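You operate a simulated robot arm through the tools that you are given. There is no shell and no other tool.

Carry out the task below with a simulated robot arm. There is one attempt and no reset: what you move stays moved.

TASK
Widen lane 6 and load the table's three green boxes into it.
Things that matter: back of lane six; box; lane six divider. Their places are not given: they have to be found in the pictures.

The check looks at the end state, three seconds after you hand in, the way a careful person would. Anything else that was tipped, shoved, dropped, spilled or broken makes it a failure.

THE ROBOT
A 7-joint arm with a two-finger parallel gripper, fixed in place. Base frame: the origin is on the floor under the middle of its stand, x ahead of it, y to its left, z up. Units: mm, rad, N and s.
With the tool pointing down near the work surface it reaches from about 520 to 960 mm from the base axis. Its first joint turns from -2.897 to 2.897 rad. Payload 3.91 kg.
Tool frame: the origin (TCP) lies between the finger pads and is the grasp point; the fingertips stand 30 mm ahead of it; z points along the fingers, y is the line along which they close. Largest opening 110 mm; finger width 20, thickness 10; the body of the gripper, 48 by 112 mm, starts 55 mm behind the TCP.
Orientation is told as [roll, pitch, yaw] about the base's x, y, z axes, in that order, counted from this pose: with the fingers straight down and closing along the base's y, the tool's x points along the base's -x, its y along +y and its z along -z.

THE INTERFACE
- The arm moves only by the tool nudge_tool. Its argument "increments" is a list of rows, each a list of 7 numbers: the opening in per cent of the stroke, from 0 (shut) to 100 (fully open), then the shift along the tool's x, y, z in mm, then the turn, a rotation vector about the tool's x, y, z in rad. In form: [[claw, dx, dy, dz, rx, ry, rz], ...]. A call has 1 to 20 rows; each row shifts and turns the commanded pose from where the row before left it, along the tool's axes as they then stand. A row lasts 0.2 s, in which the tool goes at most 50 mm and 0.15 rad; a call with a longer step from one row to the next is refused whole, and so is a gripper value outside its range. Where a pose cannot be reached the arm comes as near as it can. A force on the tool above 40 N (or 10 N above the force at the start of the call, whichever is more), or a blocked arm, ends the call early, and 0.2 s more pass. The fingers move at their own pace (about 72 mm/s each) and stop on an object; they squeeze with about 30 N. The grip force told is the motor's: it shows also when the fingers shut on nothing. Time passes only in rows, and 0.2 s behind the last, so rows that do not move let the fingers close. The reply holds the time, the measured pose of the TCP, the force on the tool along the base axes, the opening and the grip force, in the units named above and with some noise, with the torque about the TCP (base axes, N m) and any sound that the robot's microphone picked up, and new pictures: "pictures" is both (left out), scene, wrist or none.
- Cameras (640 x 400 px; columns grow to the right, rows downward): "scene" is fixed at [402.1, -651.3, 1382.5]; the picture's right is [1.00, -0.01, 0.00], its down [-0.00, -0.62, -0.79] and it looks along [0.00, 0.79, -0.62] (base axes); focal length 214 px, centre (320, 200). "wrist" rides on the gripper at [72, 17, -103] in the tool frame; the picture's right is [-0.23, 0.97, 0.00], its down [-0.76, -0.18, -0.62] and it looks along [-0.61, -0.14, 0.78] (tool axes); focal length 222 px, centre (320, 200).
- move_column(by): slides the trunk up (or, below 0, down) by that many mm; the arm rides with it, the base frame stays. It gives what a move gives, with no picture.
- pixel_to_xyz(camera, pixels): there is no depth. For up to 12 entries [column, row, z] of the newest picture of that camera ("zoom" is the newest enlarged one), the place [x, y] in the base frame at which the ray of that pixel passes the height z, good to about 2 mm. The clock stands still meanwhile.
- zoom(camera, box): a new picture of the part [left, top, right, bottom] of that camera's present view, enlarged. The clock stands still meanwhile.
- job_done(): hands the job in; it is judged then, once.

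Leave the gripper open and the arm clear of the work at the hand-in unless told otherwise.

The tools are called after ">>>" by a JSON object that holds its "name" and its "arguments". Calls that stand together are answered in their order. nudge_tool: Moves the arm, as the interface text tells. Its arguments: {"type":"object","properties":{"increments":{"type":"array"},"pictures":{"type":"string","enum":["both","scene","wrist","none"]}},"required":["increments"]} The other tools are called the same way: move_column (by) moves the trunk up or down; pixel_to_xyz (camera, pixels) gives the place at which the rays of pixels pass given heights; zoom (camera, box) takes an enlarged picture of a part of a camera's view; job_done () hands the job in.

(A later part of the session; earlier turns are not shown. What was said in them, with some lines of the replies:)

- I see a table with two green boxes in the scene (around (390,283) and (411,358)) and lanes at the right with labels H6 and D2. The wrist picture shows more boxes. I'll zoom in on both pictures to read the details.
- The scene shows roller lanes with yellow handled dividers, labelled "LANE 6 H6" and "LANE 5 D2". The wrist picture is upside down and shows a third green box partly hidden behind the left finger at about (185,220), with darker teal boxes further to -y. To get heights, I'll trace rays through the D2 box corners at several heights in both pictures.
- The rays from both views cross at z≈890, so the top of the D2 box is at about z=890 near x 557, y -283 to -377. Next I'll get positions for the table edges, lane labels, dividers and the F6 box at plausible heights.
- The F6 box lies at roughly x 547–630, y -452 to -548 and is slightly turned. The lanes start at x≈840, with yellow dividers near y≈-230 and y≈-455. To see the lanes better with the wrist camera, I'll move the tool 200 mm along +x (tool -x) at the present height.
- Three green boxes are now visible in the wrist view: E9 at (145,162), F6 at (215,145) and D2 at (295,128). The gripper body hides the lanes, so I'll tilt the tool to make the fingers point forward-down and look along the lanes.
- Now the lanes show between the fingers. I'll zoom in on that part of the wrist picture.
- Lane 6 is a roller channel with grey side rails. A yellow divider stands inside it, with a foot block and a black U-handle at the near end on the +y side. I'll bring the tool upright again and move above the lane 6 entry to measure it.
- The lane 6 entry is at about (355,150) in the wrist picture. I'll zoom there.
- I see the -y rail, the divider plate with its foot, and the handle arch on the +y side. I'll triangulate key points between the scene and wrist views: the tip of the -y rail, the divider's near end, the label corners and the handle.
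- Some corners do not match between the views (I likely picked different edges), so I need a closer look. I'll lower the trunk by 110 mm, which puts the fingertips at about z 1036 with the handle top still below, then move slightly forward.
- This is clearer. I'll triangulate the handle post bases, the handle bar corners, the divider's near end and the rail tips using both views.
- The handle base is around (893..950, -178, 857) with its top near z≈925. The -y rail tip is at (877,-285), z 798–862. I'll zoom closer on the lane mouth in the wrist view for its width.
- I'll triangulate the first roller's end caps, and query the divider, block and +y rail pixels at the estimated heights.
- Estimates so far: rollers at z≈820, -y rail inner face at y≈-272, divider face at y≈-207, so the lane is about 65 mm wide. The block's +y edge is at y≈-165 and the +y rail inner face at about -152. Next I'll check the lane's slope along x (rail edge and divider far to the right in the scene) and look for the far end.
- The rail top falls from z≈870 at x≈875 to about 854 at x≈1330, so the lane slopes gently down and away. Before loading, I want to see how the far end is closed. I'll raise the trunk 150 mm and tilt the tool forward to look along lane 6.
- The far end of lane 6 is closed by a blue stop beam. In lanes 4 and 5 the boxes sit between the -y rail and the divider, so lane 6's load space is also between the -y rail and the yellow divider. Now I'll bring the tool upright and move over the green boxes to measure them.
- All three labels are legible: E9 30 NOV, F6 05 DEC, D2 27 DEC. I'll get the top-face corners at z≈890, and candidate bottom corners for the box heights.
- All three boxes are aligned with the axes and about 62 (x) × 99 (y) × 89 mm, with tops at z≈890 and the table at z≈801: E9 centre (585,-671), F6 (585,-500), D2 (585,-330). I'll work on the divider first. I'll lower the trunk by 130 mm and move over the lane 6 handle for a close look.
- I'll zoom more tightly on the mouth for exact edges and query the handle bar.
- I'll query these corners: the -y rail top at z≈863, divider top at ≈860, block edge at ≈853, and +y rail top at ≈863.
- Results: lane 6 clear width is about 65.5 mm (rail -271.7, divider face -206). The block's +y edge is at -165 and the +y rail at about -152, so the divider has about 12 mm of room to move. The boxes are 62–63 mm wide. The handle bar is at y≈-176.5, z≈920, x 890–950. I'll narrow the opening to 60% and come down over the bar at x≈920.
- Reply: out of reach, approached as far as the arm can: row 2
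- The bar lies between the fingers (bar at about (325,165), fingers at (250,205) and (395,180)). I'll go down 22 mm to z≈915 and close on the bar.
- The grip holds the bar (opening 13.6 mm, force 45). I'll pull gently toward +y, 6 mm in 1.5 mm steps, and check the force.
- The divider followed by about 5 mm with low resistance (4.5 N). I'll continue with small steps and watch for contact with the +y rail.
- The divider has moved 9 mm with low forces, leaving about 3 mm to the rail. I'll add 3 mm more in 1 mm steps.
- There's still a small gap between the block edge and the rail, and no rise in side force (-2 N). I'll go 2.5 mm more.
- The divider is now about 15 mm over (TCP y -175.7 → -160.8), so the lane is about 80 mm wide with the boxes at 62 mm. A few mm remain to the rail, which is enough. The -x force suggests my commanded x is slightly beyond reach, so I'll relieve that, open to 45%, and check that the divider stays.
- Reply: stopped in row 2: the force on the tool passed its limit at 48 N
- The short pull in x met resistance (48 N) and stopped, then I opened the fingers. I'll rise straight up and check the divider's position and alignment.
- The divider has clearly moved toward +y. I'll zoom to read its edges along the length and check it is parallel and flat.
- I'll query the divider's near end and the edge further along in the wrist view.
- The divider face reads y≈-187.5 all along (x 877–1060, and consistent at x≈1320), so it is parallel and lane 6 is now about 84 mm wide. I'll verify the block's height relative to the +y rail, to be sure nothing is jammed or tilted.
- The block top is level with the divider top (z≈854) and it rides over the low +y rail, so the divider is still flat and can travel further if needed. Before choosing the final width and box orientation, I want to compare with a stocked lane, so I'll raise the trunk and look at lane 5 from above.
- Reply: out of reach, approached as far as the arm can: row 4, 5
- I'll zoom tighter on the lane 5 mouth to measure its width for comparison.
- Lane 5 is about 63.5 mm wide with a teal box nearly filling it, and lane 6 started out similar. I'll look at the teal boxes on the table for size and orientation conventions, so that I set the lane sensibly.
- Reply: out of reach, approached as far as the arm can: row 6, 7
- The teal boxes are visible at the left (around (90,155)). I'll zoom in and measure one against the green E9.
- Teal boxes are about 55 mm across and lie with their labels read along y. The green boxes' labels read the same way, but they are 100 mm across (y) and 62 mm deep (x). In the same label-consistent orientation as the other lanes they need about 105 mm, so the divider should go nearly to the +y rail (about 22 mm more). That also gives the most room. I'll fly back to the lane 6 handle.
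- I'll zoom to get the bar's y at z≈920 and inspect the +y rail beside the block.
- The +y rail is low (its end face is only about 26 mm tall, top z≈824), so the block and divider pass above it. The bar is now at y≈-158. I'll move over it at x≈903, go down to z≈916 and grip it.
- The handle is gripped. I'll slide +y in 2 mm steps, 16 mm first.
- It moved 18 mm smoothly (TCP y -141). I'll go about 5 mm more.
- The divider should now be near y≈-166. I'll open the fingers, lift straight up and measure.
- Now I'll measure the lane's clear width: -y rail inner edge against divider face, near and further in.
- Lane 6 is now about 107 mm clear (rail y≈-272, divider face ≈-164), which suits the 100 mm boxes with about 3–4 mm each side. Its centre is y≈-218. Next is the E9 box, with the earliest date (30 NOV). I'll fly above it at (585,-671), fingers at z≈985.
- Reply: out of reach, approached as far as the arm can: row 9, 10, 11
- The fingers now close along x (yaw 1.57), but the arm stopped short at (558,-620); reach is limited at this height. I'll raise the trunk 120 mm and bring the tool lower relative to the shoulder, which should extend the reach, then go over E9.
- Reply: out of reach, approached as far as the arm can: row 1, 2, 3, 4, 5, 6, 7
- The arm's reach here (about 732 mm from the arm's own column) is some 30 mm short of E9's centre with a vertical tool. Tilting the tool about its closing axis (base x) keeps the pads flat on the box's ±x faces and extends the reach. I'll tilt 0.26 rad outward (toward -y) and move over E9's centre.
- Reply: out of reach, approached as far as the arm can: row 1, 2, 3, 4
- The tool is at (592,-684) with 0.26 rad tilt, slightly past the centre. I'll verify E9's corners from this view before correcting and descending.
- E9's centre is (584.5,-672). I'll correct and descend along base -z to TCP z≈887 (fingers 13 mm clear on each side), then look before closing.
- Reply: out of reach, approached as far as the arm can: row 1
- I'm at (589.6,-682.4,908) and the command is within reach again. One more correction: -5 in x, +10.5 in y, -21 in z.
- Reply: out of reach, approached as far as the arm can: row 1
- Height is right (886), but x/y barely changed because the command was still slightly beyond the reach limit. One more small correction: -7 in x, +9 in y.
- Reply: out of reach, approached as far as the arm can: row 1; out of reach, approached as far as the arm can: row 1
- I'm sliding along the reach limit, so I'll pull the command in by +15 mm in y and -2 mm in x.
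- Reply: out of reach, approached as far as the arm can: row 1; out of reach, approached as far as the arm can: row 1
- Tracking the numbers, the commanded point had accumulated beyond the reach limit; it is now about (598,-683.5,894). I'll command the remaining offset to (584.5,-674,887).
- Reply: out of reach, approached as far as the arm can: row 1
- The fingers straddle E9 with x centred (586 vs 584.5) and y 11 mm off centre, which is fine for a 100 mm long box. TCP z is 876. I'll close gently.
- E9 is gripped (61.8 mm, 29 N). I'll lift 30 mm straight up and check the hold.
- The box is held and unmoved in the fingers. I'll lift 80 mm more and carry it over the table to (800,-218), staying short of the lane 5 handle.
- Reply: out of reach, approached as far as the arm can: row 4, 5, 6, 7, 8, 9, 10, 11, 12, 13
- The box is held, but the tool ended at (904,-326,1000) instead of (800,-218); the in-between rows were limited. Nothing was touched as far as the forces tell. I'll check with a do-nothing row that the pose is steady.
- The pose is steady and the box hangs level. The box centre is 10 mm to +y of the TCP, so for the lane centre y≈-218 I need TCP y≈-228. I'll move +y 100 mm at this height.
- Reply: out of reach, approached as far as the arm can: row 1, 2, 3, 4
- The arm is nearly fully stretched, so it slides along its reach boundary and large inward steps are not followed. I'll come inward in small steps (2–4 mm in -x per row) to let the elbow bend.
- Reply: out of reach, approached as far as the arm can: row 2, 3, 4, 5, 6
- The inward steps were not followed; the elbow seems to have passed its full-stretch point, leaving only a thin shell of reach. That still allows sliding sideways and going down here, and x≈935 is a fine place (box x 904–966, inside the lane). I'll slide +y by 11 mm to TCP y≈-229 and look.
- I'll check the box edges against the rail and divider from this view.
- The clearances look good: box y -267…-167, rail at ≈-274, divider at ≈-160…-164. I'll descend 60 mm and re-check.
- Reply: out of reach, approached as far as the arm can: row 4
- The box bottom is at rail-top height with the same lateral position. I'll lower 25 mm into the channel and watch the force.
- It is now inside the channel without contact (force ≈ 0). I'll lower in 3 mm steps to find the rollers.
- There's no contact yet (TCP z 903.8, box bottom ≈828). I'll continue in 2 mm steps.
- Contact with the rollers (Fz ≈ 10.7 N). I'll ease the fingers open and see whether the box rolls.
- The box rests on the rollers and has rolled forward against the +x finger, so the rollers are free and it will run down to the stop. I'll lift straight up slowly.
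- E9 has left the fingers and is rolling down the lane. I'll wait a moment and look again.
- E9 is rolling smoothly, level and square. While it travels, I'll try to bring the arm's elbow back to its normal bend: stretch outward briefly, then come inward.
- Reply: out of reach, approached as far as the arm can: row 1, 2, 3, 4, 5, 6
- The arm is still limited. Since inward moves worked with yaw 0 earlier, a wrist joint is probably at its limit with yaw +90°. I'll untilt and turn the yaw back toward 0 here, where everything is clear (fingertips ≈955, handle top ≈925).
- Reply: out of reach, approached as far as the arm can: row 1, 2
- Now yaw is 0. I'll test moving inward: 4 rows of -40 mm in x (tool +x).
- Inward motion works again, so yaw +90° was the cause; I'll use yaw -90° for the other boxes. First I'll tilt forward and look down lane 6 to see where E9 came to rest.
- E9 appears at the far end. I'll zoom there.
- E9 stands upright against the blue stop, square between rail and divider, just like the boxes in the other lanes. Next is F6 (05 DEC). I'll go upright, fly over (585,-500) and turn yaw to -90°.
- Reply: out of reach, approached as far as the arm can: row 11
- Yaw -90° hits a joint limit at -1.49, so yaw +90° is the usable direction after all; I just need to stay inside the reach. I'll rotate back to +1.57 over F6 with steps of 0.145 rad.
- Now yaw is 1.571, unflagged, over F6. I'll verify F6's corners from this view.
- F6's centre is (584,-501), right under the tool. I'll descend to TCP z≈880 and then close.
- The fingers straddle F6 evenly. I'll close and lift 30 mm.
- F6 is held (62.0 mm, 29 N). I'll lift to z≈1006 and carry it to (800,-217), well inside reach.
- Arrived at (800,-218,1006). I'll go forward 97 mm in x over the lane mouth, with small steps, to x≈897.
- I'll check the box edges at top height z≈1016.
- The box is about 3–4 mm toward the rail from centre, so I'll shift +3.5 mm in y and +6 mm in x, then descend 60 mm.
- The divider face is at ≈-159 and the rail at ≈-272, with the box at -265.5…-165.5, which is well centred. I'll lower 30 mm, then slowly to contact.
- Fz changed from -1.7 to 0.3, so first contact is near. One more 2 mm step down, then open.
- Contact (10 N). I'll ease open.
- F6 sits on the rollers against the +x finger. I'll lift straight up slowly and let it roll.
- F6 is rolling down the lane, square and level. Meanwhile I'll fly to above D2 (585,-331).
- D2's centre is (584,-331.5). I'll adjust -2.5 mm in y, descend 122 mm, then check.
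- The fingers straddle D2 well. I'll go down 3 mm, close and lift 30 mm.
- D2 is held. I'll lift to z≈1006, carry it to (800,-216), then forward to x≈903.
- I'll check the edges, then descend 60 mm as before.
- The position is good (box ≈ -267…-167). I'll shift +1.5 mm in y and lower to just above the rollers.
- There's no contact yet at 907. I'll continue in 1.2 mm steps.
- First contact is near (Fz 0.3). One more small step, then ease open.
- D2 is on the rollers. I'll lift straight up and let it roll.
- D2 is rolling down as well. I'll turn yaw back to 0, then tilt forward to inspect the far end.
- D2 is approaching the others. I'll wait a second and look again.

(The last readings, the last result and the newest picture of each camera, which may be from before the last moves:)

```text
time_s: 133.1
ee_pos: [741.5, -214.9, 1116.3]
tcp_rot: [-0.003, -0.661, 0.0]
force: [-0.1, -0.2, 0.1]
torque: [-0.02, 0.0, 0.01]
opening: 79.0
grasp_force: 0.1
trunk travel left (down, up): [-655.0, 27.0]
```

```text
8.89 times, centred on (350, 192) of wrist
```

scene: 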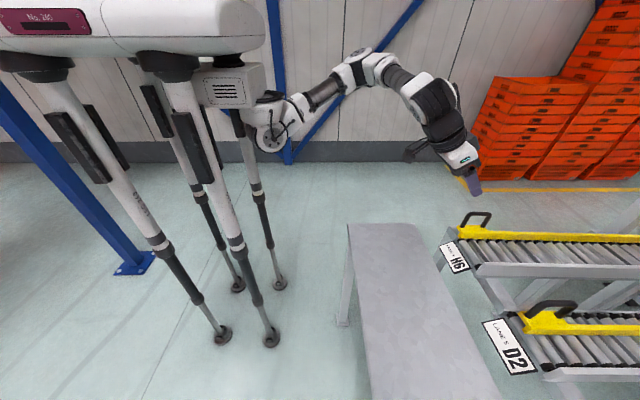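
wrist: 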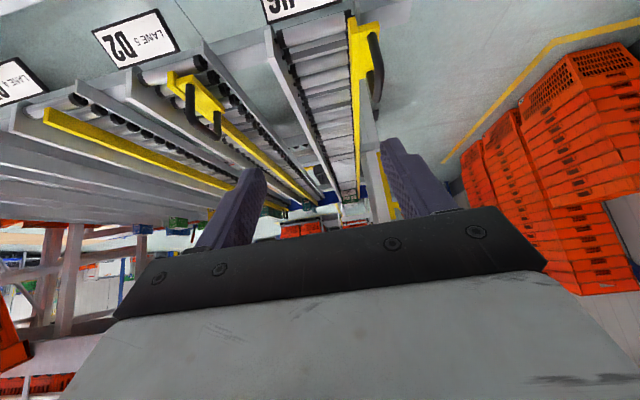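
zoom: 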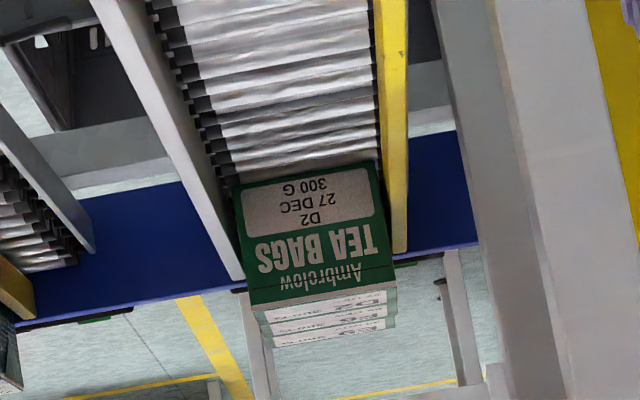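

All three boxes now stand in line at the far end of lane 6 (D2 27 DEC in front of F6 and E9, three label strips visible), upright and square between rail and divider. Lane 5 and its divider look untouched. I'll open the gripper fully, untilt and retract the arm clear of the work.

>>> {"name": "nudge_tool", "arguments": {"increments": [[100, 0, 0, 0, 0, 0.14, 0], [100, 0, 0, 0, 0, 0.14, 0], [100, 0, 0, 0, 0, 0.14, 0], [100, 0, 0, 0, 0, 0.14, 0], [100, 0, 0, 0, 0, 0.1, 0], [100, 40, 0, -5, 0, 0, 0], [100, 40, 0, -5, 0, 0, 0], [100, 40, 0, -5, 0, 0, 0], [100, 40, 0, -5, 0, 0, 0], [100, 40, 0, -5, 0, 0, 0], [100, 40, 0, -5, 0, 0, 0], [100, 0, 0, 0, 0, 0, 0]], "pictures": "both"}}

>>> {"name": "zoom", "arguments": {"camera": "scene", "box": [430, 195, 640, 400]}}

>>> {"name": "zoom", "arguments": {"camera": "wrist", "box": [0, 60, 300, 260]}}

```text
time_s: 135.7
ee_pos: [500.6, -217.3, 1144.1]
tcp_rot: [-0.002, 0.001, 0.0]
force: [0.6, 0.5, -0.5]
torque: [0.0, -0.03, 0.01]
opening: 110.1
grasp_force: 0.1
trunk travel left (down, up): [-655.0, 27.0]
```

scene: 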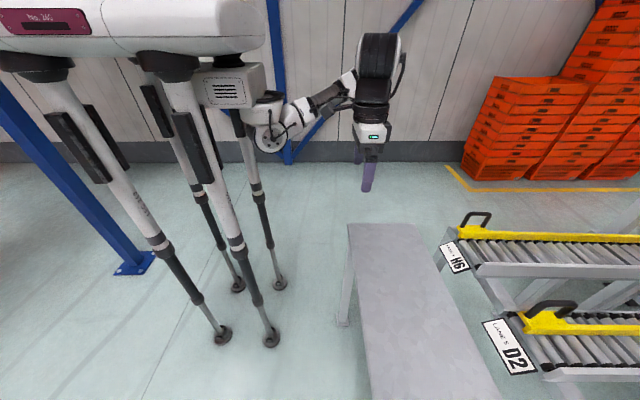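
wrist: 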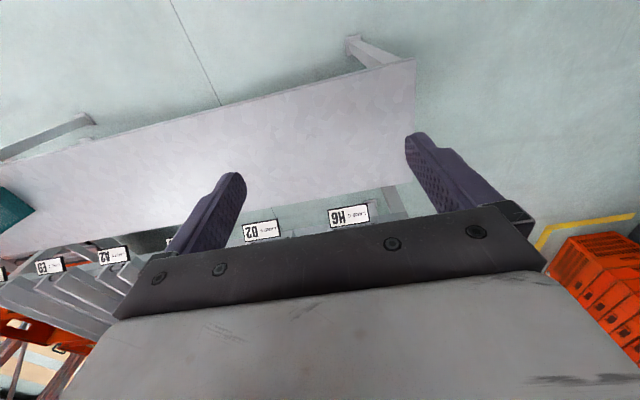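

```text
1.95 times, centred on (535, 298) of scene
```

zoom: 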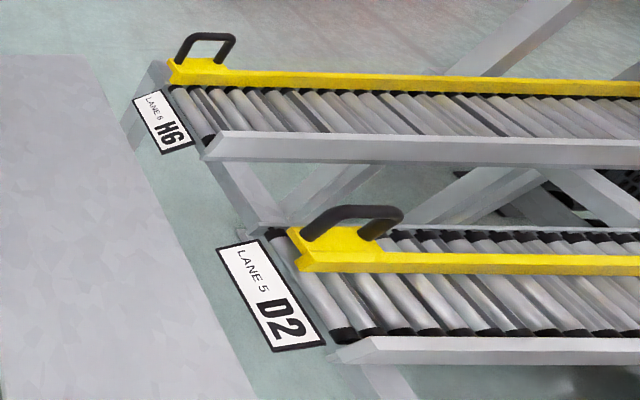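

```text
2.00 times, centred on (150, 160) of wrist
```

zoom: 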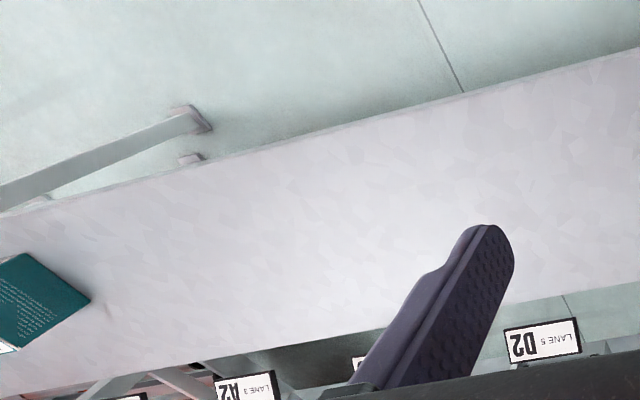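

The table is clear of green boxes, the teal boxes are still in place, and lane 6 is widened with its divider straight. The three boxes rest in line at the lane's stop. The gripper is open and the arm is clear, so I'm handing in.

>>> {"name": "job_done", "arguments": {}}

```text
The job is handed in.
```

I widened lane 6 and loaded the table's three green boxes into it, then handed the job in; no pass or fail came back.

- **Lane 6:** I slid the divider by its handle toward the +y rail. The clear width went from about 65 mm to about 107–113 mm (the camera readings differ by a few mm), and the divider stayed straight.
- **Boxes:** They went in by date: E9 (30 NOV) first, then F6 (05 DEC), then D2 (27 DEC). They rolled down to the blue stop at the far end. In the last close-up they stood upright in a line, square between rail and divider.
- **Orientation:** The boxes lie with their 100 mm side across the lane, the same way they sat on the table. That is why I widened the lane so far. Turned lengthwise they are only 62 mm wide and would have needed less.
- **Force and contact:** While I was pulling the handle, the force briefly reached 48 N and the arm stopped itself; the divider still checked straight afterwards. On the way to the lane with E9, the arm passed close over lane 5's handle. The force readings showed no contact, and lane 5 looked unchanged.

The gripper is open and the arm is pulled back clear of the work.
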